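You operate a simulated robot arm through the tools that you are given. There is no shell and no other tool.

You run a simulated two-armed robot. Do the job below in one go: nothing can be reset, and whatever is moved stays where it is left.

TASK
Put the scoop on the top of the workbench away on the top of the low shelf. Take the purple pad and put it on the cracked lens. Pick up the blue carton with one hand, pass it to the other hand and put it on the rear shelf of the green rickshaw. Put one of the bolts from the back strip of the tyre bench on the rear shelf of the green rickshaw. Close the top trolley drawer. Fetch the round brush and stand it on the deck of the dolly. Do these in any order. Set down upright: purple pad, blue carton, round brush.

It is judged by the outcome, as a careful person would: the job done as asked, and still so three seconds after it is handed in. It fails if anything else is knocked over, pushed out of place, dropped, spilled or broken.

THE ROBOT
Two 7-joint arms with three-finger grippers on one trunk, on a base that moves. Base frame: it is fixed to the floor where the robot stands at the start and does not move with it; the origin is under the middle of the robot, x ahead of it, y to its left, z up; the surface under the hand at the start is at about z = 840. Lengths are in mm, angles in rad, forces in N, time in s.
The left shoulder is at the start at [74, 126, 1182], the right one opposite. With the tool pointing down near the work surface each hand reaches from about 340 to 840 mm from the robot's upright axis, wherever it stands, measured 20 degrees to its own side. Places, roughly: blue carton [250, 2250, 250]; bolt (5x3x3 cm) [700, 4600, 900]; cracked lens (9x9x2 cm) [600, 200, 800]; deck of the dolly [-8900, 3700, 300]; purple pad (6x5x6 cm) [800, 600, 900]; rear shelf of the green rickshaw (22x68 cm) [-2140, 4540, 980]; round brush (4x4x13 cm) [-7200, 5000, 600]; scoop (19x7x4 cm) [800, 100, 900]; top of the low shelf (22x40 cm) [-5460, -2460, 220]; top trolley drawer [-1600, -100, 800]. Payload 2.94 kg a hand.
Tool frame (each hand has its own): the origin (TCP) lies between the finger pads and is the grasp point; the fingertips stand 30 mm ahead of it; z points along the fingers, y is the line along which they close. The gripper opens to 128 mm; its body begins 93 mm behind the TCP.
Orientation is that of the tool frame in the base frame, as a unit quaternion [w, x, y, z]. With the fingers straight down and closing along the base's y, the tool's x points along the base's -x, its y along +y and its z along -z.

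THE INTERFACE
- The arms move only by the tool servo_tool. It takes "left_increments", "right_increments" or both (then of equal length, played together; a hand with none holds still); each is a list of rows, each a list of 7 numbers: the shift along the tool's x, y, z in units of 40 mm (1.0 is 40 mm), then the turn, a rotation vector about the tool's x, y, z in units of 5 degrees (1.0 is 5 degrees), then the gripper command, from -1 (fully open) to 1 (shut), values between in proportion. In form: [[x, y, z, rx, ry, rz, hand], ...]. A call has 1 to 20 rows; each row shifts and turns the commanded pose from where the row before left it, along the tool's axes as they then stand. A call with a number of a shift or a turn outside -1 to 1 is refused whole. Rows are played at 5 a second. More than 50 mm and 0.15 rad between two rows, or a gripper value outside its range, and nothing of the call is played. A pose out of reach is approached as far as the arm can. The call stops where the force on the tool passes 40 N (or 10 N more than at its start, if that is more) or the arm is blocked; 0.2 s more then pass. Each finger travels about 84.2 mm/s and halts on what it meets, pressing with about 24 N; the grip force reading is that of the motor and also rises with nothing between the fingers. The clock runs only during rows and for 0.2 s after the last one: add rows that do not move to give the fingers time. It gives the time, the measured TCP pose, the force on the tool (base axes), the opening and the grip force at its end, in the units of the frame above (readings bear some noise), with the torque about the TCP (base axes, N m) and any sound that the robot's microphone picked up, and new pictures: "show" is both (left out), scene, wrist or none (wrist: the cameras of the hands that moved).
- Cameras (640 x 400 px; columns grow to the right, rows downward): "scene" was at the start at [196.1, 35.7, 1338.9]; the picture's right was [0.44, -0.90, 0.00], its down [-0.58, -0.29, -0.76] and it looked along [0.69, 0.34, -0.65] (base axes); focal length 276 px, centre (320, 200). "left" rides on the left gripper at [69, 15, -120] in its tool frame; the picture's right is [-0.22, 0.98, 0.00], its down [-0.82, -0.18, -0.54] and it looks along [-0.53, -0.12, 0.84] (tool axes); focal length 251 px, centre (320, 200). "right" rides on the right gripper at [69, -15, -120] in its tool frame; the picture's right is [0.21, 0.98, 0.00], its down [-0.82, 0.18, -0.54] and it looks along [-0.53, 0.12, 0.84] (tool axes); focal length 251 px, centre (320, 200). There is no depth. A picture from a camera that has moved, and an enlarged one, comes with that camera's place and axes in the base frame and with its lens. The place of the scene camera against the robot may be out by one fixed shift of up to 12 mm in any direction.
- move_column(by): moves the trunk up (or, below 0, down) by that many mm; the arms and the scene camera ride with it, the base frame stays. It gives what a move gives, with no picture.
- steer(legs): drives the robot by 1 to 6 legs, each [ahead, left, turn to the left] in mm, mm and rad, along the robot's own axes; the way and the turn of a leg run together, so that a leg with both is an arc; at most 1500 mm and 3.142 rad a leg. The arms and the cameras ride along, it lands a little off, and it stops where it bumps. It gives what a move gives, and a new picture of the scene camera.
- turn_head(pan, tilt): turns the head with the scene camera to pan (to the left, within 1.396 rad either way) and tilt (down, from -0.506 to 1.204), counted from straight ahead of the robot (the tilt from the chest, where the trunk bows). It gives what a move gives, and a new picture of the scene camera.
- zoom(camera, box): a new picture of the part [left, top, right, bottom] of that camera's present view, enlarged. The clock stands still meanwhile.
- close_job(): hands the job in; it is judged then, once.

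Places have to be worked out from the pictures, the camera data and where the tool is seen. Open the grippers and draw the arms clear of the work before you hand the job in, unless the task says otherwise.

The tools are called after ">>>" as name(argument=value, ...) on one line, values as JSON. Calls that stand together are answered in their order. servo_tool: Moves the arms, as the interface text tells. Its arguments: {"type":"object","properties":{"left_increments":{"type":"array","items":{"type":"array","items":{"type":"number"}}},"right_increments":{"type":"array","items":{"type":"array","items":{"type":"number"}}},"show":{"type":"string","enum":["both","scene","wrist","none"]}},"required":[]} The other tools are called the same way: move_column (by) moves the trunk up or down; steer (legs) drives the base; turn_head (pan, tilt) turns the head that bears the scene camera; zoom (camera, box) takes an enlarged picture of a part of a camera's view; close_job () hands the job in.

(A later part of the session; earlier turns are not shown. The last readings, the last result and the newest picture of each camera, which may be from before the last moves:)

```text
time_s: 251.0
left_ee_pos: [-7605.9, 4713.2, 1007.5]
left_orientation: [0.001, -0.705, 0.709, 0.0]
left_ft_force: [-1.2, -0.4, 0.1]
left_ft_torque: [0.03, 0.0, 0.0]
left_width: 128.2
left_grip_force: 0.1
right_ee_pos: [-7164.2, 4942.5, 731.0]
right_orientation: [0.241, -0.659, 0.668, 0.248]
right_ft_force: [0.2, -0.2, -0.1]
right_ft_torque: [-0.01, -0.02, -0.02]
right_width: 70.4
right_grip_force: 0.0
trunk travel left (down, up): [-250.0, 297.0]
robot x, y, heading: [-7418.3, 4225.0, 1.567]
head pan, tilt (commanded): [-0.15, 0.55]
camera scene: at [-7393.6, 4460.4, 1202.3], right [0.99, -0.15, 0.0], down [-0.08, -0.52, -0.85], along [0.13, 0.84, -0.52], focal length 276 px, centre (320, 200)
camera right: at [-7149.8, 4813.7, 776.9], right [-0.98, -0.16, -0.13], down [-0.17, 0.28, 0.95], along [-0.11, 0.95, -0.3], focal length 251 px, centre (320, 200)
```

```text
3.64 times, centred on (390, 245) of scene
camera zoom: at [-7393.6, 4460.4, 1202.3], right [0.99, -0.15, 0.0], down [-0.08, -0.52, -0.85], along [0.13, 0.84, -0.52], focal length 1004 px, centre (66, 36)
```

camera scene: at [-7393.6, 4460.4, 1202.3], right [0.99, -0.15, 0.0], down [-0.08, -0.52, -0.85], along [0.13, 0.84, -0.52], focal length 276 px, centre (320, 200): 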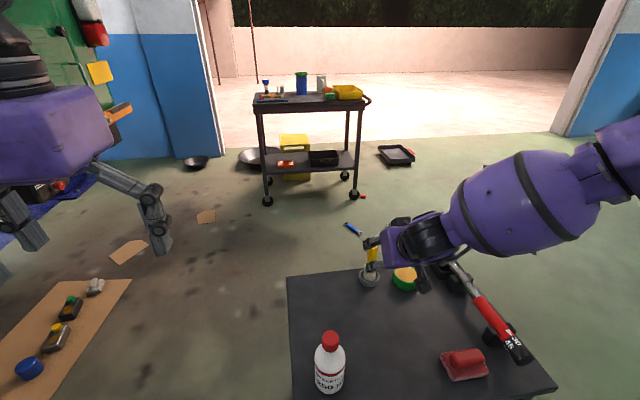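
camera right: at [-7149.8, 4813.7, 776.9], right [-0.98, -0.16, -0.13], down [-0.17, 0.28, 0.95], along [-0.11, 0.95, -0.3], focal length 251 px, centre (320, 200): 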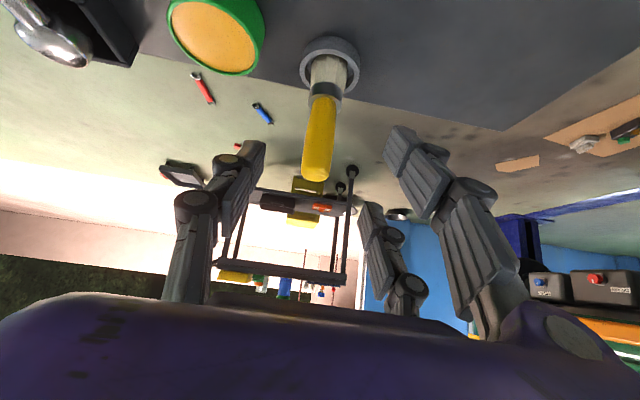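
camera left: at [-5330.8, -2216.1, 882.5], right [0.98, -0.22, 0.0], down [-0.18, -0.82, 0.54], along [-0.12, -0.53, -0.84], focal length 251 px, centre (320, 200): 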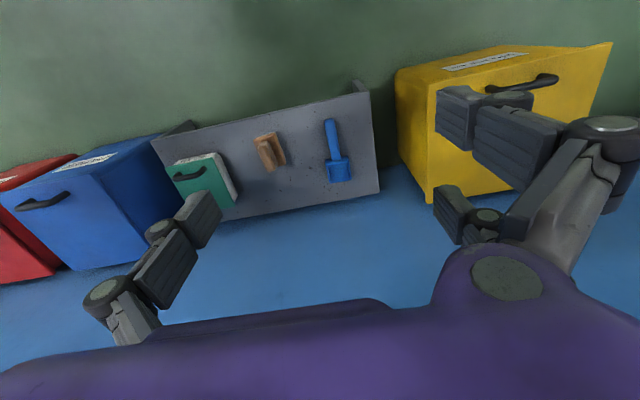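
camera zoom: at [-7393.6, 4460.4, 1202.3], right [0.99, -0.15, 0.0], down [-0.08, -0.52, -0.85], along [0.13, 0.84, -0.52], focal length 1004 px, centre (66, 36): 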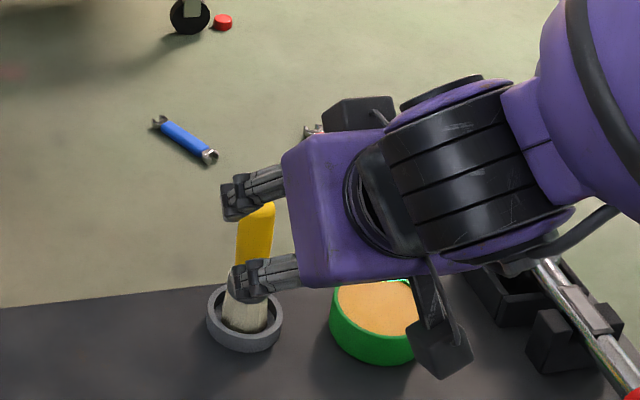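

Excellent view: the brush axis is at about [−7165, 5013], centred between the fingers. I advance 111 mm along the tool axis so the fingers surround the handle.

>>> servo_tool(right_increments=[[0, 0, 0.7, 0, 0, 0, -0.1], [0, 0, 0.7, 0, 0, 0, -0.1], [0, 0, 0.7, 0, 0, 0, -0.1], [0, 0, 0.67, 0, 0, 0, -0.1], [0, 0, 0, 0, 0, 0, -0.1]], show="both")

>>> zoom(camera="scene", box=[330, 190, 450, 300])

```text
time_s: 252.2
left_ee_pos: [-7605.4, 4714.1, 1005.9]
left_orientation: [0.0, -0.705, 0.709, 0.0]
left_ft_force: [-0.1, -0.2, 0.3]
left_ft_torque: [0.03, 0.0, -0.02]
left_width: 128.0
left_grip_force: 0.1
right_ee_pos: [-7147.5, 4987.6, 671.2]
right_orientation: [0.241, -0.659, 0.668, 0.248]
right_ft_force: [0.0, 0.7, 0.7]
right_ft_torque: [0.03, -0.01, 0.01]
right_width: 70.3
right_grip_force: 0.0
right hand out of reach, approached as far as the arm can: row 3, 4
trunk travel left (down, up): [-250.0, 297.0]
robot x, y, heading: [-7416.3, 4221.4, 1.569]
head pan, tilt (commanded): [-0.15, 0.55]
camera scene: at [-7393.4, 4460.9, 1202.2], right [0.99, -0.15, 0.0], down [-0.08, -0.52, -0.85], along [0.13, 0.84, -0.52], focal length 276 px, centre (320, 200)
camera right: at [-7132.3, 4858.7, 717.2], right [-0.98, -0.16, -0.13], down [-0.17, 0.28, 0.95], along [-0.11, 0.95, -0.3], focal length 251 px, centre (320, 200)
```

scene: 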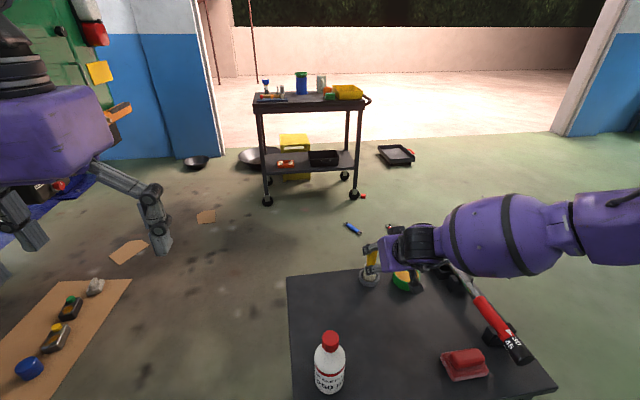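
right: 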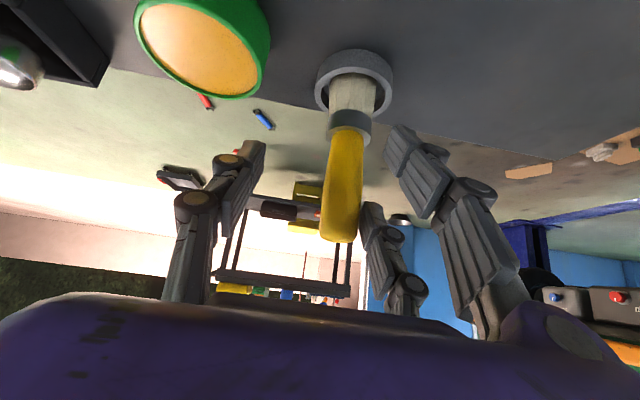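

```text
3.64 times, centred on (390, 245) of scene
camera zoom: at [-7393.4, 4460.9, 1202.2], right [0.99, -0.15, 0.0], down [-0.08, -0.52, -0.85], along [0.13, 0.84, -0.52], focal length 1004 px, centre (66, 36)
```

zoom: 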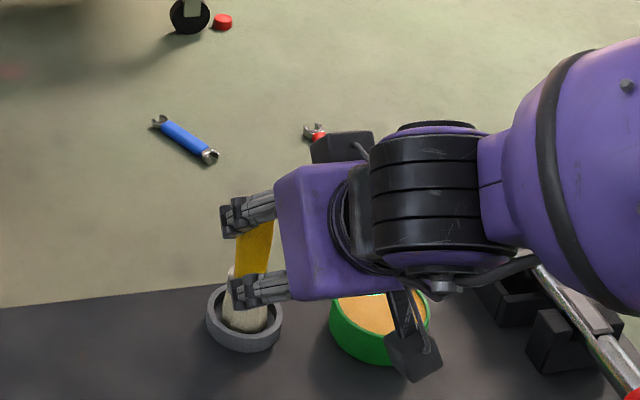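

The arm hit its reach limit before the target. I back out to the pre-grasp point, raise the hand 150 mm and lower the trunk by 150 mm so the wrist has more range, then try again.

>>> servo_tool(right_increments=[[0, 0, -0.7, 0, 0, 0, -0.1], [0, 0, -0.7, 0, 0, 0, -0.1], [0, 0, -0.5, 0, 0, 0, -0.1], [-0.649, 0, -0.761, 0, 0, 0, -0.1], [-0.649, 0, -0.761, 0, 0, 0, -0.1], [-0.649, 0, -0.761, 0, 0, 0, -0.1], [-0.649, 0, -0.761, 0, 0, 0, -0.1], [0, 0, 0, 0, 0, 0, -0.1]], show="none")

>>> move_column(by=-160)

>>> zoom(camera="right", box=[0, 0, 640, 400])

```text
time_s: 254.0
left_ee_pos: [-7603.9, 4714.8, 1007.8]
left_orientation: [0.0, -0.705, 0.709, 0.0]
left_ft_force: [0.5, -0.9, -0.7]
left_ft_torque: [0.01, -0.03, 0.02]
left_width: 128.1
left_grip_force: 0.0
right_ee_pos: [-7145.4, 4939.5, 889.4]
right_orientation: [0.241, -0.659, 0.668, 0.247]
right_ft_force: [-0.2, 0.2, 0.4]
right_ft_torque: [-0.02, 0.0, 0.0]
right_width: 70.4
right_grip_force: 0.0
trunk travel left (down, up): [-250.0, 297.0]
robot x, y, heading: [-7415.1, 4222.5, 1.561]
head pan, tilt (commanded): [-0.15, 0.55]
```

```text
time_s: 255.9
left_ee_pos: [-7605.4, 4714.1, 848.0]
left_orientation: [0.001, -0.706, 0.709, 0.0]
left_ft_force: [-1.0, 0.7, 0.3]
left_ft_torque: [0.01, 0.01, 0.03]
left_width: 128.0
left_grip_force: 0.1
right_ee_pos: [-7145.0, 4940.1, 728.6]
right_orientation: [0.241, -0.66, 0.668, 0.248]
right_ft_force: [-0.3, 0.9, 0.2]
right_ft_torque: [0.03, 0.0, -0.03]
right_width: 70.7
right_grip_force: 0.0
trunk travel left (down, up): [-90.0, 457.0]
robot x, y, heading: [-7416.5, 4226.1, 1.566]
head pan, tilt (commanded): [-0.15, 0.55]
```

```text
1.00 times, centred on (320, 200) of right (not enlarged: the box is as wide or as high as the picture)
camera zoom: at [-7129.9, 4810.3, 775.2], right [-0.98, -0.16, -0.13], down [-0.17, 0.28, 0.95], along [-0.11, 0.95, -0.3], focal length 251 px, centre (320, 200)
```

zoom: 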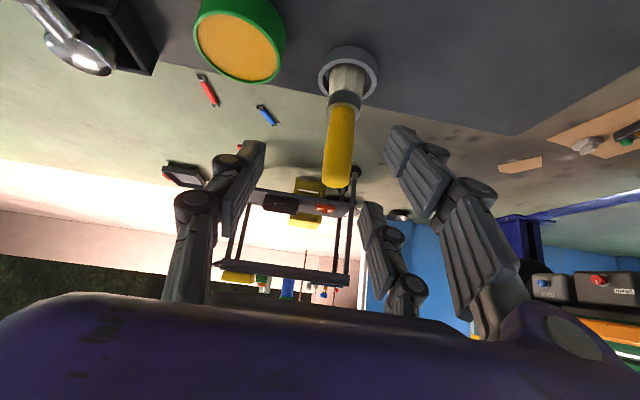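

The brush is again at [−7165, 5013]; I shift 20 mm sideways to centre it and advance along the tool axis.

>>> servo_tool(right_increments=[[0, 0.5, 0, 0, 0, 0, -0.1], [0, 0, 0.7, 0, 0, 0, -0.1], [0, 0, 0.7, 0, 0, 0, -0.1], [0, 0, 0.7, 0, 0, 0, -0.1], [0, 0, 0.65, 0, 0, 0, -0.1], [0, 0, 0, 0, 0, 0, -0.1]], show="wrist")

>>> zoom(camera="scene", box=[310, 130, 470, 260])

```text
time_s: 257.3
left_ee_pos: [-7605.7, 4714.6, 848.8]
left_orientation: [0.0, -0.705, 0.709, -0.001]
left_ft_force: [0.7, -0.2, -0.2]
left_ft_torque: [-0.01, -0.02, 0.0]
left_width: 128.1
left_grip_force: 0.0
right_ee_pos: [-7163.7, 5013.4, 644.0]
right_orientation: [0.241, -0.659, 0.668, 0.248]
right_ft_force: [0.0, -0.8, 0.0]
right_ft_torque: [0.01, 0.03, 0.01]
right_width: 70.7
right_grip_force: 0.0
trunk travel left (down, up): [-90.0, 457.0]
robot x, y, heading: [-7417.1, 4225.7, 1.573]
head pan, tilt (commanded): [-0.15, 0.55]
camera right: at [-7149.6, 4883.6, 691.0], right [-0.98, -0.16, -0.13], down [-0.17, 0.28, 0.95], along [-0.11, 0.95, -0.3], focal length 251 px, centre (320, 200)
```

right: 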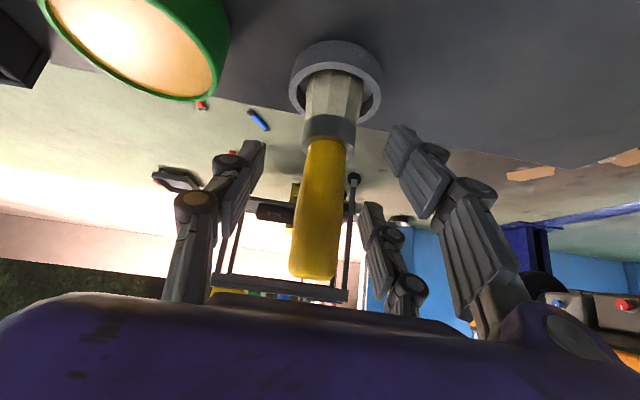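

```text
3.08 times, centred on (390, 195) of scene
camera zoom: at [-7393.3, 4521.2, 1020.2], right [0.99, -0.15, 0.0], down [-0.08, -0.52, -0.85], along [0.13, 0.84, -0.52], focal length 850 px, centre (105, 215)
```

zoom: 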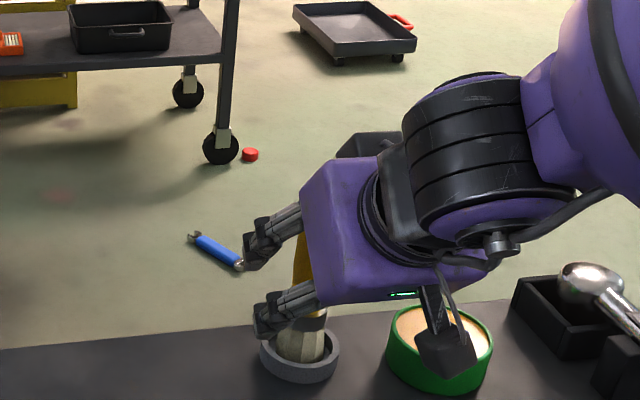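

The handle lies exactly at the grasp point between the fingers. I close the gripper.

>>> servo_tool(right_increments=[[0, 0, 0, 0, 0, 0, 0.3], [0, 0, 0, 0, 0, 0, 1], [0, 0, 0, 0, 0, 0, 1], [0, 0, 0, 0, 0, 0, 1], [0, 0, 0, 0, 0, 0, 1]], show="wrist")

>>> zoom(camera="scene", box=[310, 130, 470, 260])

```text
time_s: 258.5
left_ee_pos: [-7606.3, 4714.1, 847.5]
left_orientation: [0.0, -0.705, 0.709, 0.001]
left_ft_force: [0.4, 0.4, -0.2]
left_ft_torque: [0.01, 0.03, -0.02]
left_width: 128.4
left_grip_force: 0.0
right_ee_pos: [-7165.7, 5012.8, 645.0]
right_orientation: [0.24, -0.659, 0.668, 0.249]
right_ft_force: [-6.4, -1.9, -0.9]
right_ft_torque: [-0.12, 0.54, 0.07]
right_width: 27.1
right_grip_force: 24.2
trunk travel left (down, up): [-90.0, 457.0]
robot x, y, heading: [-7414.3, 4226.5, 1.569]
head pan, tilt (commanded): [-0.15, 0.55]
camera right: at [-7150.3, 4883.5, 691.0], right [-0.98, -0.16, -0.12], down [-0.17, 0.28, 0.95], along [-0.11, 0.95, -0.3], focal length 251 px, centre (320, 200)
```

right: 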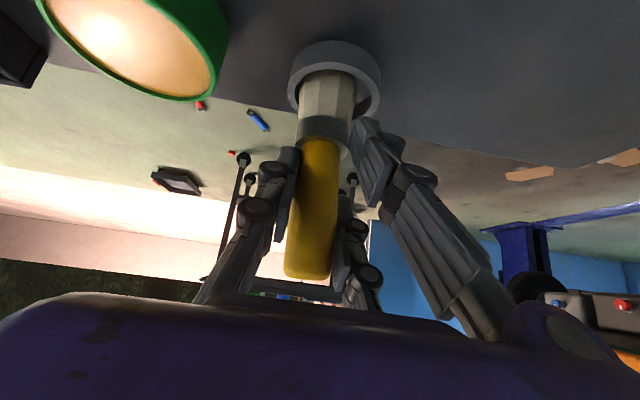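

```text
3.08 times, centred on (390, 195) of scene
camera zoom: at [-7393.7, 4521.5, 1020.1], right [0.99, -0.15, 0.0], down [-0.08, -0.52, -0.85], along [0.13, 0.84, -0.52], focal length 850 px, centre (105, 215)
```

zoom: 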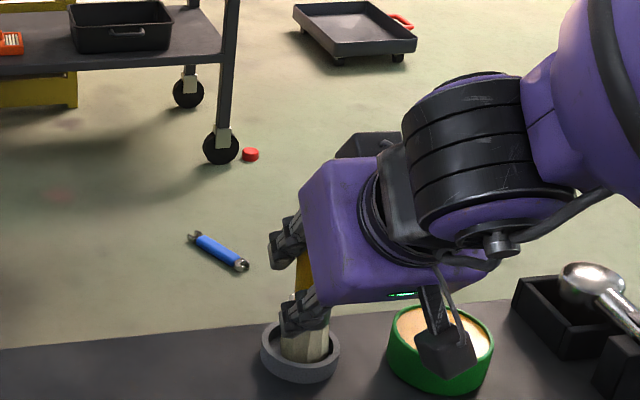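

The brush is gripped (27 mm, 24 N) with a slight sideways force from the ring. I relieve 1.5 mm sideways and lift straight up slowly.

>>> servo_tool(right_increments=[[0, 0.04, 0, 0, 0, 0, 1], [-0.16, 0, -0.19, 0, 0, 0, 1], [-0.16, 0, -0.19, 0, 0, 0, 1], [-0.325, 0, -0.38, 0, 0, 0, 1], [-0.325, 0, -0.38, 0, 0, 0, 1], [-0.325, 0, -0.38, 0, 0, 0, 1], [0, 0, 0, 0, 0, 0, 1]], show="both")

>>> zoom(camera="scene", box=[310, 110, 470, 260])

```text
time_s: 260.1
left_ee_pos: [-7605.5, 4714.2, 846.9]
left_orientation: [0.0, -0.705, 0.709, 0.0]
left_ft_force: [-0.4, -0.5, -0.9]
left_ft_torque: [0.0, -0.02, -0.01]
left_width: 128.1
left_grip_force: 0.0
right_ee_pos: [-7165.5, 5010.1, 723.5]
right_orientation: [0.241, -0.66, 0.668, 0.247]
right_ft_force: [-0.1, 0.6, 0.1]
right_ft_torque: [-0.01, 0.02, -0.03]
right_width: 26.4
right_grip_force: 24.3
trunk travel left (down, up): [-90.0, 457.0]
robot x, y, heading: [-7413.3, 4230.1, 1.57]
head pan, tilt (commanded): [-0.15, 0.55]
camera scene: at [-7393.2, 4521.7, 1020.0], right [0.99, -0.15, 0.0], down [-0.08, -0.52, -0.85], along [0.13, 0.84, -0.52], focal length 276 px, centre (320, 200)
camera right: at [-7150.3, 4881.0, 769.9], right [-0.98, -0.16, -0.13], down [-0.17, 0.28, 0.95], along [-0.11, 0.95, -0.3], focal length 251 px, centre (320, 200)
```

scene: 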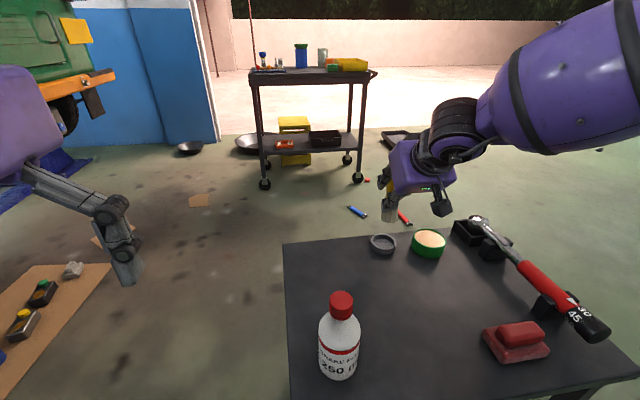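
right: 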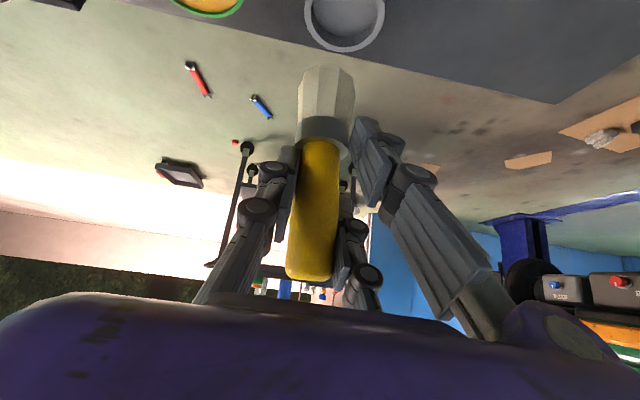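

```text
2.67 times, centred on (390, 185) of scene
camera zoom: at [-7393.2, 4521.7, 1020.0], right [0.99, -0.15, 0.0], down [-0.08, -0.52, -0.85], along [0.13, 0.84, -0.52], focal length 736 px, centre (133, 240)
```

zoom: 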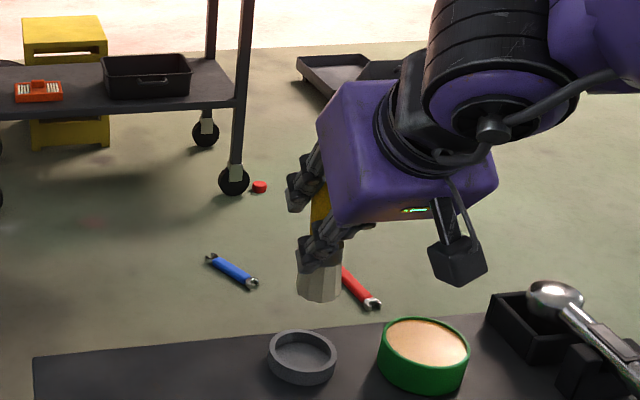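

The brush is out of the ring and upright in the hand; everything else stayed put. I raise the trunk, back away from the table and turn toward the dolly.

>>> move_column(by=160)

>>> steer(legs=[[-950, 0, 0], [0, 0, 0.85]])

>>> turn_head(pan=0.0, tilt=0.5)

```text
time_s: 261.9
left_ee_pos: [-7605.8, 4715.5, 1007.4]
left_orientation: [0.0, -0.705, 0.709, -0.001]
left_ft_force: [0.5, 0.2, -0.7]
left_ft_torque: [-0.02, 0.0, -0.02]
left_width: 128.1
left_grip_force: 0.0
right_ee_pos: [-7164.6, 5012.1, 883.6]
right_orientation: [0.24, -0.659, 0.668, 0.247]
right_ft_force: [-0.8, 0.2, -1.3]
right_ft_torque: [0.01, -0.02, -0.03]
right_width: 26.5
right_grip_force: 24.0
trunk travel left (down, up): [-250.0, 297.0]
robot x, y, heading: [-7417.5, 4227.1, 1.565]
head pan, tilt (commanded): [-0.15, 0.55]
```

```text
time_s: 269.1
left_ee_pos: [-7911.5, 3442.2, 1007.7]
left_orientation: [0.0, 0.936, -0.352, 0.0]
left_ft_force: [-1.2, -0.4, 0.6]
left_ft_torque: [-0.02, 0.0, -0.02]
left_width: 128.0
left_grip_force: 0.0
right_ee_pos: [-7846.9, 3968.7, 884.5]
right_orientation: [-0.116, 0.877, -0.334, -0.325]
right_ft_force: [-0.1, -0.7, -0.2]
right_ft_torque: [-0.01, -0.04, 0.03]
right_width: 26.1
right_grip_force: 24.0
trunk travel left (down, up): [-250.0, 297.0]
robot x, y, heading: [-7416.4, 3266.5, 2.426]
head pan, tilt (commanded): [-0.15, 0.55]
camera scene: at [-7579.3, 3428.5, 1202.1], right [0.76, 0.65, 0.0], down [0.34, -0.4, -0.85], along [-0.55, 0.65, -0.52], focal length 276 px, centre (320, 200)
```

scene: 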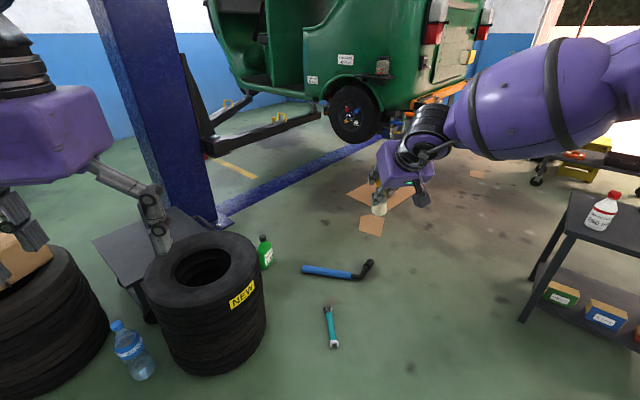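

```text
time_s: 269.8
left_ee_pos: [-7912.3, 3442.5, 1008.1]
left_orientation: [0.0, 0.936, -0.353, 0.0]
left_ft_force: [0.2, -0.1, -0.4]
left_ft_torque: [0.0, 0.0, -0.04]
left_width: 128.0
left_grip_force: 0.0
right_ee_pos: [-7846.4, 3969.2, 884.5]
right_orientation: [-0.117, 0.877, -0.334, -0.326]
right_ft_force: [0.4, 0.3, -0.3]
right_ft_torque: [-0.04, 0.0, -0.01]
right_width: 26.2
right_grip_force: 23.7
trunk travel left (down, up): [-250.0, 297.0]
robot x, y, heading: [-7415.2, 3262.6, 2.421]
head pan, tilt (commanded): [0.0, 0.499]
camera scene: at [-7589.6, 3420.0, 1206.7], right [0.66, 0.75, 0.0], down [0.36, -0.31, -0.88], along [-0.66, 0.58, -0.48], focal length 276 px, centre (320, 200)
```

scene: 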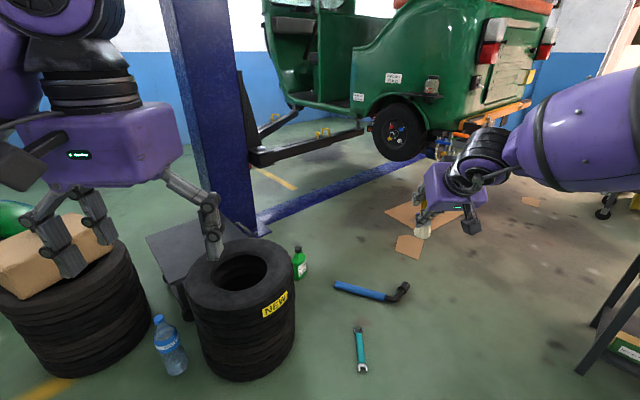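

I now see the layout: dolly deck about x −9180…−8690, y 3510…3960 behind two tyre stacks, reachable through the gap between them. I raise the left hand out of the way and drive to about [−8391, 2865], facing the dolly through the gap.

>>> servo_tool(left_increments=[[0.5, 0, -1, 0, 0, 0, -1], [0.5, 0, -1, 0, 0, 0, -1], [0.5, 0, -1, 0, 0, 0, -1], [0, 0, -1, 0, 0, 0, -1]], show="none")

>>> steer(legs=[[470, 943, 0], [0, 0, -0.17]])

>>> turn_head(pan=0.0, tilt=0.75)

```text
time_s: 270.8
left_ee_pos: [-7864.8, 3400.5, 1170.6]
left_orientation: [0.0, 0.936, -0.353, 0.0]
left_ft_force: [0.6, 0.1, 0.2]
left_ft_torque: [0.03, 0.01, -0.01]
left_width: 127.9
left_grip_force: 0.0
right_ee_pos: [-7846.3, 3968.6, 884.7]
right_orientation: [-0.117, 0.877, -0.334, -0.325]
right_ft_force: [-0.6, -0.7, -0.5]
right_ft_torque: [-0.02, 0.01, -0.02]
right_width: 26.4
right_grip_force: 24.3
trunk travel left (down, up): [-250.0, 297.0]
robot x, y, heading: [-7415.6, 3262.6, 2.426]
head pan, tilt (commanded): [0.0, 0.499]
```

```text
time_s: 280.2
left_ee_pos: [-8820.2, 3082.0, 1169.3]
left_orientation: [0.0, 0.9, -0.436, 0.001]
left_ft_force: [0.3, 0.0, 0.8]
left_ft_torque: [0.01, 0.02, 0.01]
left_width: 128.2
left_grip_force: 0.1
right_ee_pos: [-8700.3, 3637.9, 884.3]
right_orientation: [-0.144, 0.843, -0.412, -0.314]
right_ft_force: [0.0, 1.0, -1.1]
right_ft_torque: [0.01, 0.01, 0.01]
right_width: 25.9
right_grip_force: 24.4
trunk travel left (down, up): [-250.0, 297.0]
robot x, y, heading: [-8406.0, 2862.7, 2.238]
head pan, tilt (commanded): [0.0, 0.499]
camera scene: at [-8544.9, 3052.3, 1206.7], right [0.78, 0.62, 0.0], down [0.3, -0.37, -0.88], along [-0.55, 0.69, -0.48], focal length 276 px, centre (320, 200)
```

scene: 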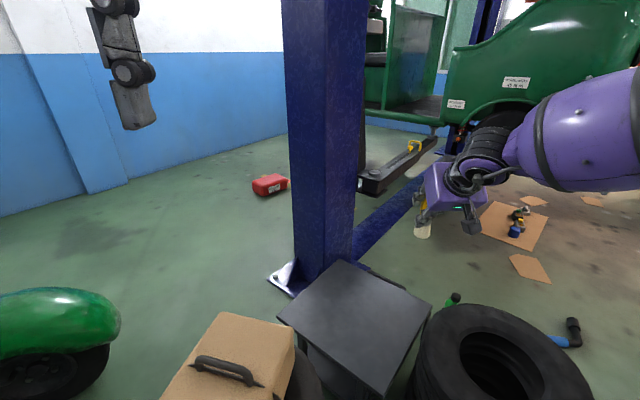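

```text
time_s: 281.0
left_ee_pos: [-8820.8, 3081.2, 1169.8]
left_orientation: [0.0, 0.9, -0.437, 0.001]
left_ft_force: [0.7, -0.1, -0.9]
left_ft_torque: [0.01, -0.02, 0.0]
left_width: 127.9
left_grip_force: 0.1
right_ee_pos: [-8700.0, 3637.6, 883.8]
right_orientation: [-0.145, 0.843, -0.413, -0.313]
right_ft_force: [-0.2, 0.1, -0.4]
right_ft_torque: [0.02, 0.0, 0.0]
right_width: 26.3
right_grip_force: 24.4
trunk travel left (down, up): [-250.0, 297.0]
robot x, y, heading: [-8403.6, 2866.3, 2.244]
head pan, tilt (commanded): [0.0, 0.75]
camera scene: at [-8540.1, 3045.8, 1184.8], right [0.78, 0.62, 0.0], down [0.42, -0.53, -0.73], along [-0.46, 0.57, -0.68], focal length 276 px, centre (320, 200)
```

scene: 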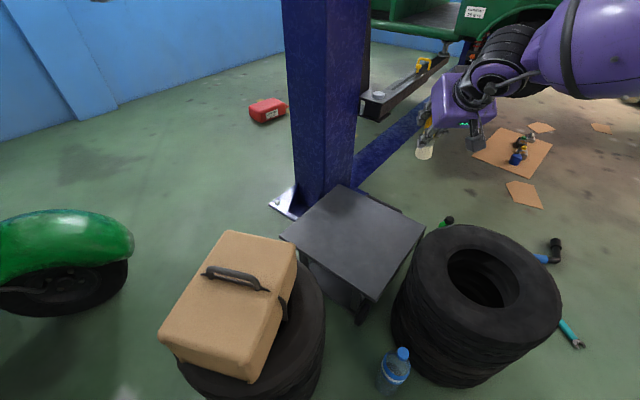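

Now the deck is clearly visible: x −9115…−8688, y 3510…3940, with the tyre stacks' tops near z ≈ 355. I lower the trunk by 245 mm, keeping the brush well above everything, and then move it over the deck.

>>> move_column(by=-245)

>>> servo_tool(right_increments=[[-0.53, 0.6, 0.45, 0, 0, 0, 1], [-0.53, 0.75, 0.45, 0, 0, 0, 1], [0, 0.7, 0, 0, 0, 0, 1], [0, 0, 0, 0, 0, 0, 1]], show="both")

```text
time_s: 283.5
left_ee_pos: [-8868.9, 3143.3, 870.1]
left_orientation: [0.035, 0.897, -0.435, 0.073]
left_ft_force: [1.1, -0.2, 0.3]
left_ft_torque: [0.03, 0.03, 0.01]
left_width: 128.2
left_grip_force: 0.0
right_ee_pos: [-8699.9, 3636.5, 640.3]
right_orientation: [-0.146, 0.843, -0.412, -0.314]
right_ft_force: [-0.6, -0.4, -0.5]
right_ft_torque: [0.0, 0.0, 0.03]
right_width: 26.1
right_grip_force: 24.4
trunk travel left (down, up): [-5.0, 542.0]
robot x, y, heading: [-8404.4, 2865.4, 2.242]
head pan, tilt (commanded): [0.0, 0.75]
```

```text
time_s: 284.5
left_ee_pos: [-8868.7, 3143.4, 869.3]
left_orientation: [0.034, 0.897, -0.435, 0.074]
left_ft_force: [0.4, -0.4, -0.7]
left_ft_torque: [-0.01, 0.02, 0.01]
left_width: 128.1
left_grip_force: 0.0
right_ee_pos: [-8798.4, 3629.6, 638.9]
right_orientation: [-0.145, 0.843, -0.412, -0.313]
right_ft_force: [0.6, 0.0, -0.9]
right_ft_torque: [0.0, -0.02, 0.02]
right_width: 26.0
right_grip_force: 23.6
trunk travel left (down, up): [-5.0, 542.0]
robot x, y, heading: [-8404.1, 2864.0, 2.24]
head pan, tilt (commanded): [0.0, 0.75]
camera scene: at [-8590.9, 3109.8, 928.0], right [0.78, 0.62, 0.0], down [0.42, -0.53, -0.73], along [-0.46, 0.57, -0.68], focal length 276 px, centre (320, 200)
camera right: at [-8706.2, 3538.3, 685.7], right [-0.67, -0.73, -0.13], down [-0.3, 0.11, 0.95], along [-0.68, 0.67, -0.3], focal length 251 px, centre (320, 200)
```

scene: 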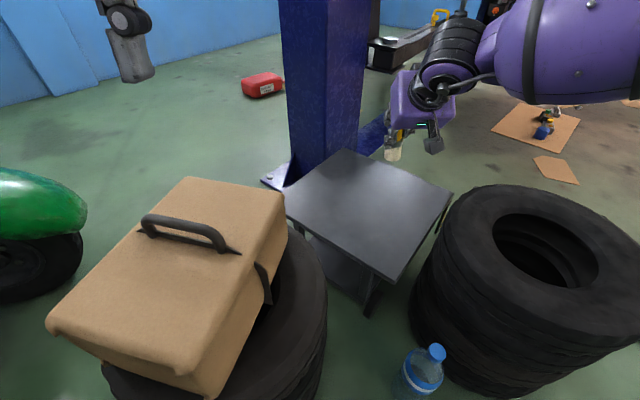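
right: 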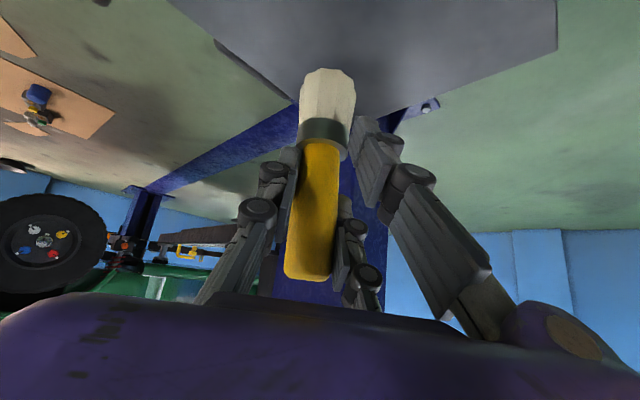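

The brush hangs over the deck's front part, well inside the edges. I lower it straight down 200 mm.

>>> servo_tool(right_increments=[[0.649, 0, 0.761, 0, 0, 0, 1], [0.649, 0, 0.761, 0, 0, 0, 1], [0.649, 0, 0.761, 0, 0, 0, 1], [0.649, 0, 0.761, 0, 0, 0, 1], [0.649, 0, 0.761, 0, 0, 0, 1], [0, 0, 0, 0, 0, 0, 1]], show="both")

```text
time_s: 285.9
left_ee_pos: [-8868.9, 3143.2, 868.5]
left_orientation: [0.035, 0.897, -0.434, 0.073]
left_ft_force: [0.0, 0.3, -0.8]
left_ft_torque: [0.0, 0.01, 0.0]
left_width: 128.1
left_grip_force: 0.2
right_ee_pos: [-8771.9, 3656.1, 475.1]
right_orientation: [-0.146, 0.843, -0.412, -0.313]
right_ft_force: [-0.6, -0.4, -1.0]
right_ft_torque: [0.02, 0.04, 0.02]
right_width: 25.8
right_grip_force: 23.9
right hand out of reach, approached as far as the arm can: row 3, 4, 5
trunk travel left (down, up): [-5.0, 542.0]
robot x, y, heading: [-8402.1, 2861.8, 2.241]
head pan, tilt (commanded): [0.0, 0.75]
camera scene: at [-8591.1, 3109.6, 928.0], right [0.78, 0.62, 0.0], down [0.42, -0.53, -0.73], along [-0.46, 0.57, -0.68], focal length 276 px, centre (320, 200)
camera right: at [-8679.0, 3562.9, 521.6], right [-0.67, -0.73, -0.13], down [-0.3, 0.11, 0.95], along [-0.68, 0.67, -0.3], focal length 251 px, centre (320, 200)
```

scene: 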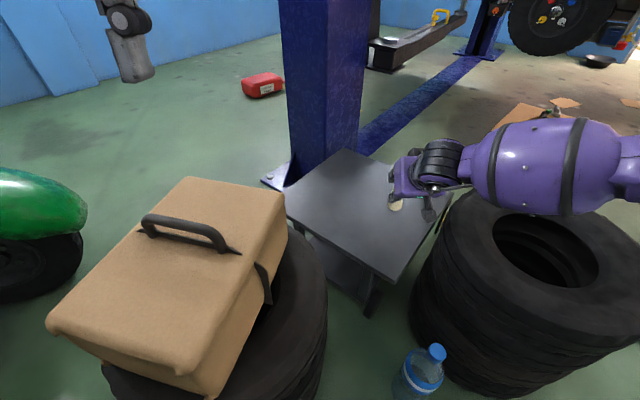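
right: 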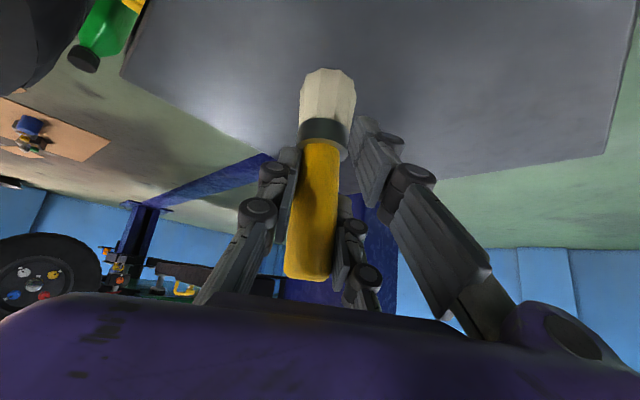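

At this pose the arm slid sideways at its limit; more offset to the right gives more range. I lift a little, drive the base 80 mm to its left while the hand stays over the same deck spot, and then lower again.

>>> servo_tool(right_increments=[[-0.649, 0, -0.761, 0, 0, 0, 1], [-0.649, 0, -0.761, 0, 0, 0, 1], [-0.649, 0, -0.761, 0, 0, 0, 1], [0, 0, 0, 0, 0, 0, 1]], show="none")

>>> steer(legs=[[0, 90, 0]])

>>> servo_tool(right_increments=[[0, -0.75, 0, 0, 0, 0, 1], [0, -0.75, 0, 0, 0, 0, 1], [0, -0.75, 0, 0, 0, 0, 1], [0, 0, 0, 0, 0, 0, 1]], show="both")

```text
time_s: 286.9
left_ee_pos: [-8869.3, 3143.2, 869.0]
left_orientation: [0.034, 0.897, -0.435, 0.073]
left_ft_force: [0.1, 0.4, 0.0]
left_ft_torque: [0.01, 0.0, -0.01]
left_width: 128.1
left_grip_force: 0.0
right_ee_pos: [-8772.1, 3655.0, 595.9]
right_orientation: [-0.145, 0.843, -0.412, -0.313]
right_ft_force: [-0.1, -0.7, -1.0]
right_ft_torque: [-0.02, -0.03, 0.02]
right_width: 25.7
right_grip_force: 23.8
trunk travel left (down, up): [-5.0, 542.0]
robot x, y, heading: [-8406.5, 2866.0, 2.242]
head pan, tilt (commanded): [0.0, 0.75]
```

```text
time_s: 288.4
left_ee_pos: [-8940.6, 3087.2, 867.7]
left_orientation: [0.034, 0.897, -0.434, 0.073]
left_ft_force: [-0.2, -0.5, -0.4]
left_ft_torque: [0.02, -0.02, -0.02]
left_width: 128.0
left_grip_force: 0.2
right_ee_pos: [-8844.6, 3597.1, 595.8]
right_orientation: [-0.146, 0.843, -0.413, -0.313]
right_ft_force: [0.1, 0.2, -0.8]
right_ft_torque: [-0.01, 0.01, 0.01]
right_width: 25.8
right_grip_force: 24.5
trunk travel left (down, up): [-5.0, 542.0]
robot x, y, heading: [-8476.8, 2808.7, 2.246]
head pan, tilt (commanded): [0.0, 0.75]
camera scene: at [-8662.1, 3053.1, 928.0], right [0.78, 0.62, 0.0], down [0.42, -0.53, -0.73], along [-0.46, 0.57, -0.68], focal length 276 px, centre (320, 200)
```

scene: 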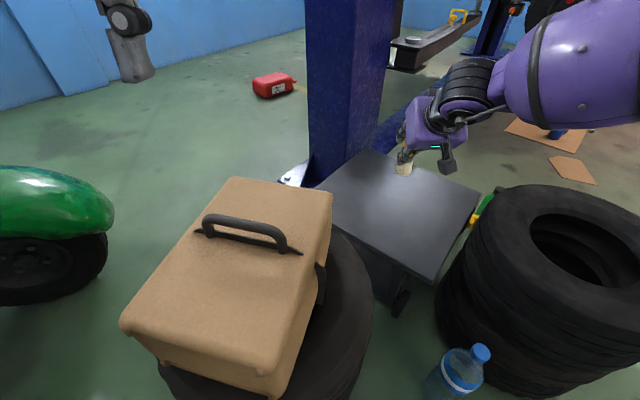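

```text
time_s: 289.4
left_ee_pos: [-8940.9, 3085.4, 867.3]
left_orientation: [0.034, 0.897, -0.434, 0.073]
left_ft_force: [0.3, 0.0, 0.1]
left_ft_torque: [-0.02, 0.01, -0.01]
left_width: 128.0
left_grip_force: 0.0
right_ee_pos: [-8773.3, 3654.3, 594.2]
right_orientation: [-0.146, 0.843, -0.412, -0.313]
right_ft_force: [0.4, 0.4, -0.9]
right_ft_torque: [-0.01, 0.05, 0.02]
right_width: 25.6
right_grip_force: 23.9
trunk travel left (down, up): [-5.0, 542.0]
robot x, y, heading: [-8473.9, 2811.9, 2.244]
head pan, tilt (commanded): [0.0, 0.75]
camera scene: at [-8662.1, 3053.2, 928.0], right [0.78, 0.62, 0.0], down [0.42, -0.53, -0.73], along [-0.46, 0.57, -0.68], focal length 276 px, centre (320, 200)
camera right: at [-8679.8, 3561.8, 640.9], right [-0.67, -0.73, -0.13], down [-0.3, 0.11, 0.95], along [-0.68, 0.67, -0.3], focal length 251 px, centre (320, 200)
```

scene: 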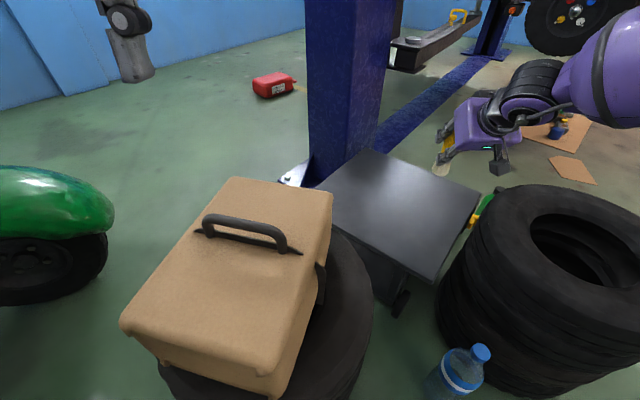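
right: 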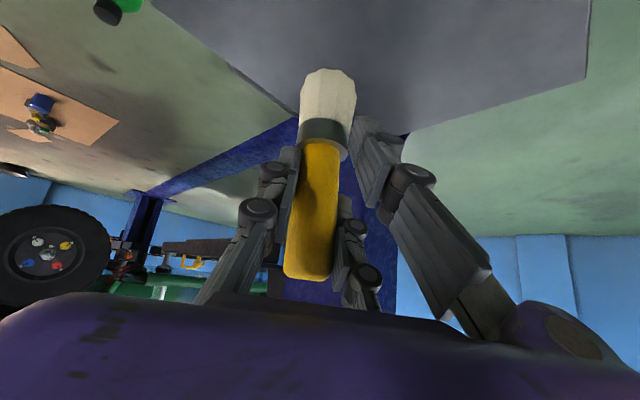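

>>> servo_tool(right_increments=[[0.649, 0, 0.761, 0, 0, 0, 1], [0.649, 0, 0.761, 0, 0, 0, 1], [0.649, 0, 0.761, 0, 0, 0, 1], [0.325, 0, 0.38, 0, 0, 0, 1], [0.325, 0, 0.38, 0, 0, 0, 1], [0, 0, 0, 0, 0, 0, 1]], show="both")

```text
time_s: 290.8
left_ee_pos: [-8940.4, 3086.2, 868.6]
left_orientation: [0.034, 0.897, -0.435, 0.073]
left_ft_force: [-0.3, -1.0, 0.3]
left_ft_torque: [0.03, 0.03, 0.0]
left_width: 127.9
left_grip_force: 0.0
right_ee_pos: [-8775.3, 3652.5, 436.0]
right_orientation: [-0.145, 0.843, -0.412, -0.314]
right_ft_force: [0.5, 0.3, -0.7]
right_ft_torque: [-0.06, -0.01, 0.03]
right_width: 25.5
right_grip_force: 24.6
trunk travel left (down, up): [-5.0, 542.0]
robot x, y, heading: [-8476.8, 2810.7, 2.243]
head pan, tilt (commanded): [0.0, 0.75]
camera scene: at [-8662.0, 3053.2, 928.0], right [0.78, 0.62, 0.0], down [0.42, -0.53, -0.73], along [-0.46, 0.57, -0.68], focal length 276 px, centre (320, 200)
camera right: at [-8681.6, 3561.3, 481.6], right [-0.67, -0.73, -0.13], down [-0.3, 0.11, 0.95], along [-0.68, 0.67, -0.3], focal length 251 px, centre (320, 200)
```

scene: 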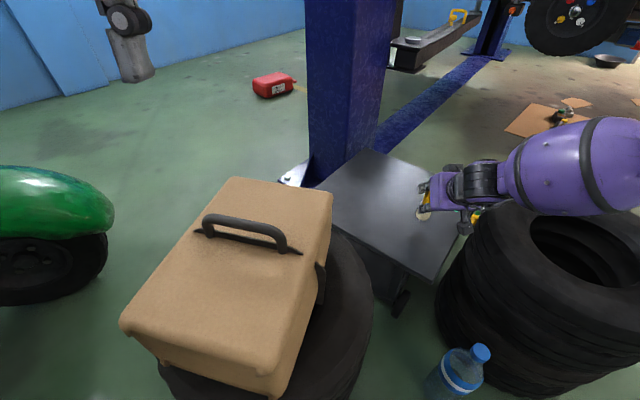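
right: 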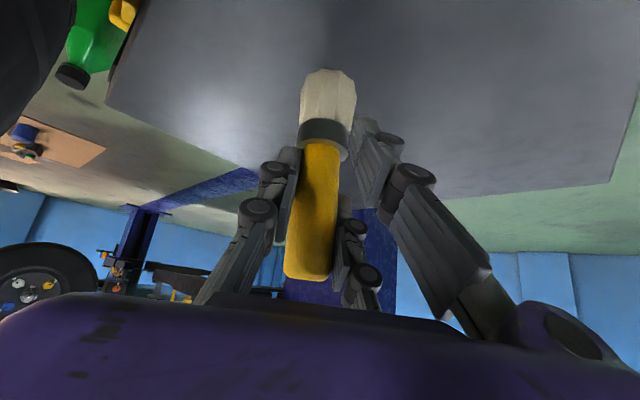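

The arm now follows cleanly; brush bottom is at about z = 356. I continue: 32 mm down, then small steps until contact.

>>> servo_tool(right_increments=[[0.26, 0, 0.304, 0, 0, 0, 1], [0.26, 0, 0.304, 0, 0, 0, 1], [0.065, 0, 0.076, 0, 0, 0, 1], [0.065, 0, 0.076, 0, 0, 0, 1], [0, 0, 0, 0, 0, 0, 1]], show="none")

>>> zoom(camera="scene", box=[360, 130, 560, 270])

```text
time_s: 291.9
left_ee_pos: [-8939.4, 3085.0, 869.2]
left_orientation: [0.035, 0.897, -0.435, 0.073]
left_ft_force: [-0.2, -0.3, 0.2]
left_ft_torque: [0.02, 0.02, -0.01]
left_width: 127.8
left_grip_force: 0.0
right_ee_pos: [-8777.5, 3657.1, 403.5]
right_orientation: [-0.147, 0.84, -0.413, -0.321]
right_ft_force: [-2.2, 3.2, 12.2]
right_ft_torque: [0.27, 0.08, 0.02]
right_width: 25.4
right_grip_force: 24.1
trunk travel left (down, up): [-5.0, 542.0]
robot x, y, heading: [-8475.2, 2807.2, 2.241]
head pan, tilt (commanded): [0.0, 0.75]
stopped in row 5 (right hand): the force on the tool passed its limit at 42 N (the readings are from after the stop); the commanded pose is now the measured one
```

```text
2.86 times, centred on (460, 200) of scene
camera zoom: at [-8661.5, 3052.4, 928.3], right [0.78, 0.62, 0.0], down [0.42, -0.53, -0.73], along [-0.46, 0.57, -0.68], focal length 789 px, centre (-80, 200)
```

zoom: 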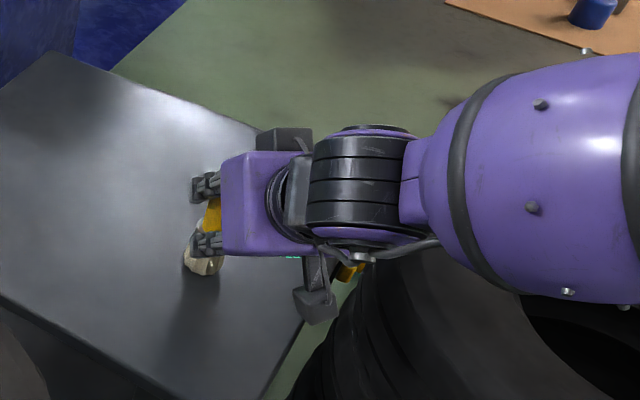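

Contact was reached at z ≈ 403 (deck near z ≈ 324). I relax slightly and check the brush's attitude before releasing.

>>> servo_tool(right_increments=[[-0.02, 0, -0.025, 0, 0, 0, 1], [0, 0, 0, 0, 0, 0, 1]], show="wrist")

```text
time_s: 292.5
left_ee_pos: [-8938.5, 3085.5, 870.3]
left_orientation: [0.034, 0.897, -0.434, 0.073]
left_ft_force: [-0.6, -0.4, -0.5]
left_ft_torque: [0.03, -0.03, 0.01]
left_width: 127.9
left_grip_force: 0.0
right_ee_pos: [-8777.5, 3655.7, 403.9]
right_orientation: [-0.147, 0.841, -0.412, -0.319]
right_ft_force: [-3.8, 3.9, 15.3]
right_ft_torque: [0.42, 0.35, 0.05]
right_width: 25.6
right_grip_force: 23.9
trunk travel left (down, up): [-5.0, 542.0]
robot x, y, heading: [-8473.9, 2809.0, 2.245]
head pan, tilt (commanded): [0.0, 0.75]
camera right: at [-8683.8, 3563.0, 448.9], right [-0.67, -0.73, -0.13], down [-0.29, 0.11, 0.95], along [-0.68, 0.67, -0.28], focal length 251 px, centre (320, 200)
```

right: 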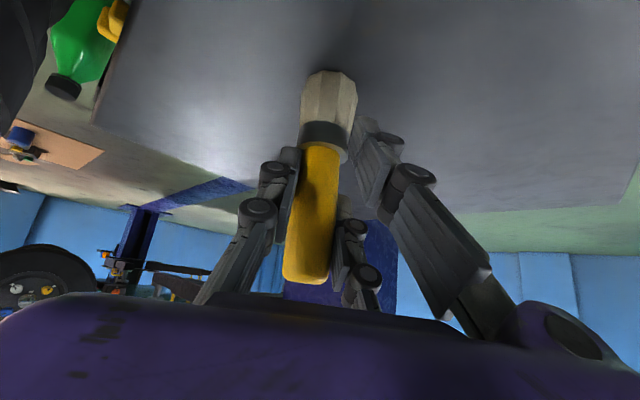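

>>> servo_tool(right_increments=[[-0.02, 0, -0.025, 0, 0, 0, 1], [0, 0, 0, 0, 0, 0, 1]], show="none")

```text
time_s: 293.1
left_ee_pos: [-8939.0, 3085.2, 870.2]
left_orientation: [0.034, 0.897, -0.435, 0.073]
left_ft_force: [-0.3, -0.1, -0.5]
left_ft_torque: [-0.05, 0.04, 0.04]
left_width: 128.0
left_grip_force: 0.1
right_ee_pos: [-8775.5, 3653.9, 402.5]
right_orientation: [-0.145, 0.842, -0.411, -0.317]
right_ft_force: [-2.7, 1.4, 12.8]
right_ft_torque: [0.3, 0.35, 0.0]
right_width: 25.5
right_grip_force: 24.2
trunk travel left (down, up): [-5.0, 542.0]
robot x, y, heading: [-8476.5, 2809.0, 2.242]
head pan, tilt (commanded): [0.0, 0.75]
```

The brush rests on the deck with light load. I open the fingers gently to about 60 mm.

>>> servo_tool(right_increments=[[0, 0, 0, 0, 0, 0, 0.5], [0, 0, 0, 0, 0, 0, 0.4], [0, 0, 0, 0, 0, 0, 0.2], [0, 0, 0, 0, 0, 0, 0.0], [0, 0, 0, 0, 0, 0, 0.0]], show="wrist")

```text
time_s: 294.3
left_ee_pos: [-8940.3, 3086.5, 869.1]
left_orientation: [0.034, 0.897, -0.434, 0.073]
left_ft_force: [0.0, 0.4, -0.5]
left_ft_torque: [0.0, 0.01, 0.0]
left_width: 127.9
left_grip_force: 0.0
right_ee_pos: [-8775.5, 3655.5, 403.0]
right_orientation: [-0.146, 0.841, -0.413, -0.316]
right_ft_force: [-0.4, 0.4, -0.6]
right_ft_torque: [0.0, -0.02, 0.0]
right_width: 64.0
right_grip_force: 0.1
trunk travel left (down, up): [-5.0, 542.0]
robot x, y, heading: [-8472.8, 2813.0, 2.243]
head pan, tilt (commanded): [0.0, 0.75]
camera right: at [-8682.6, 3562.7, 448.0], right [-0.67, -0.73, -0.13], down [-0.3, 0.11, 0.95], along [-0.68, 0.67, -0.29], focal length 251 px, centre (320, 200)
```

right: 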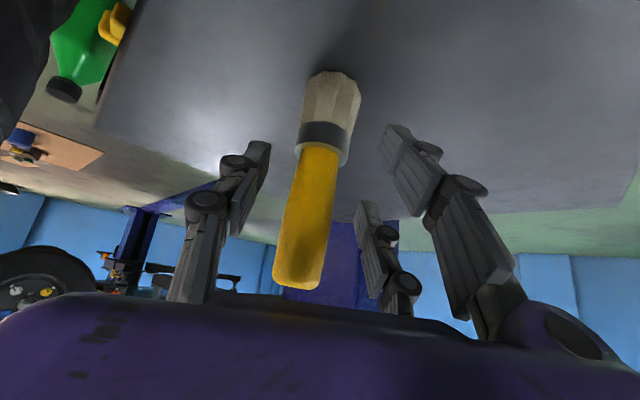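

The brush stands by itself on the deck. I withdraw along the tool axis, then up.

>>> servo_tool(right_increments=[[0, 0, -0.5, 0, 0, 0, 0], [0, 0, -0.8, 0, 0, 0, 0], [0, 0, -0.9, 0, 0, 0, 0], [0, 0, -0.9, 0, 0, 0, 0], [0, 0, -0.9, 0, 0, 0, -0.3], [-0.649, 0, -0.761, 0, 0, 0, -0.5], [-0.649, 0, -0.761, 0, 0, 0, -1], [-0.649, 0, -0.761, 0, 0, 0, -1]], show="both")

>>> zoom(camera="scene", box=[330, 100, 490, 230])

```text
time_s: 296.1
left_ee_pos: [-8940.0, 3086.6, 869.5]
left_orientation: [0.035, 0.897, -0.434, 0.072]
left_ft_force: [-0.1, 0.9, -0.6]
left_ft_torque: [0.0, 0.01, 0.04]
left_width: 127.7
left_grip_force: 0.0
right_ee_pos: [-8708.8, 3572.3, 644.3]
right_orientation: [-0.145, 0.842, -0.413, -0.317]
right_ft_force: [0.5, -0.1, 0.1]
right_ft_torque: [0.0, -0.01, 0.02]
right_width: 128.0
right_grip_force: 0.1
trunk travel left (down, up): [-5.0, 542.0]
robot x, y, heading: [-8475.9, 2809.0, 2.248]
head pan, tilt (commanded): [0.0, 0.75]
camera scene: at [-8661.6, 3052.8, 928.1], right [0.78, 0.62, 0.0], down [0.42, -0.53, -0.73], along [-0.46, 0.57, -0.68], focal length 276 px, centre (320, 200)
camera right: at [-8614.9, 3480.2, 690.6], right [-0.67, -0.73, -0.13], down [-0.3, 0.11, 0.95], along [-0.68, 0.67, -0.29], focal length 251 px, centre (320, 200)
```

scene: 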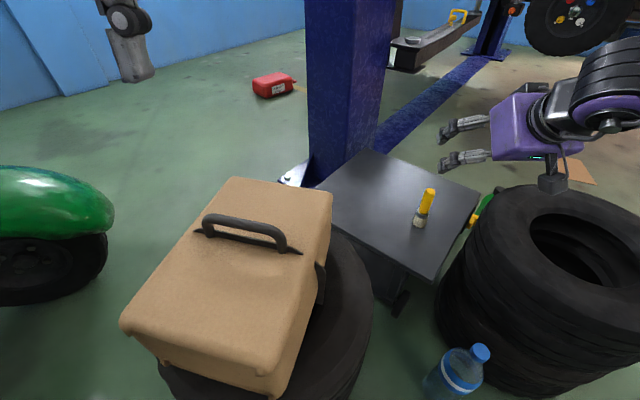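
right: 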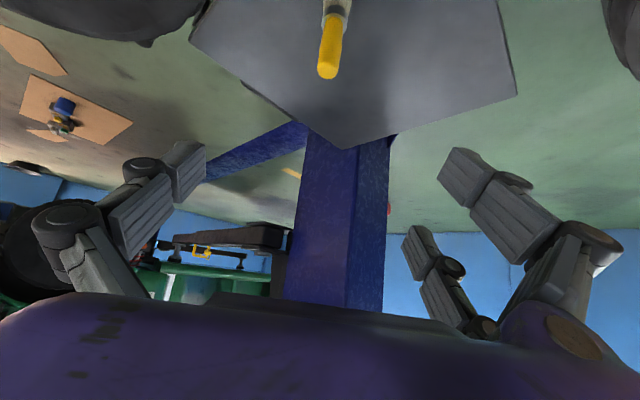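

```text
3.08 times, centred on (410, 165) of scene
camera zoom: at [-8661.6, 3052.8, 928.1], right [0.78, 0.62, 0.0], down [0.42, -0.53, -0.73], along [-0.46, 0.57, -0.68], focal length 850 px, centre (43, 308)
```

zoom: 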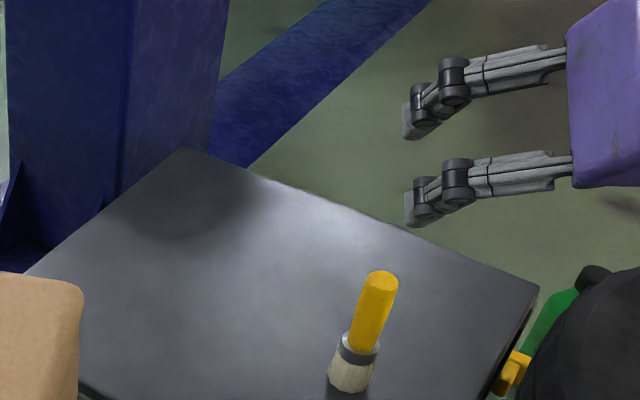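

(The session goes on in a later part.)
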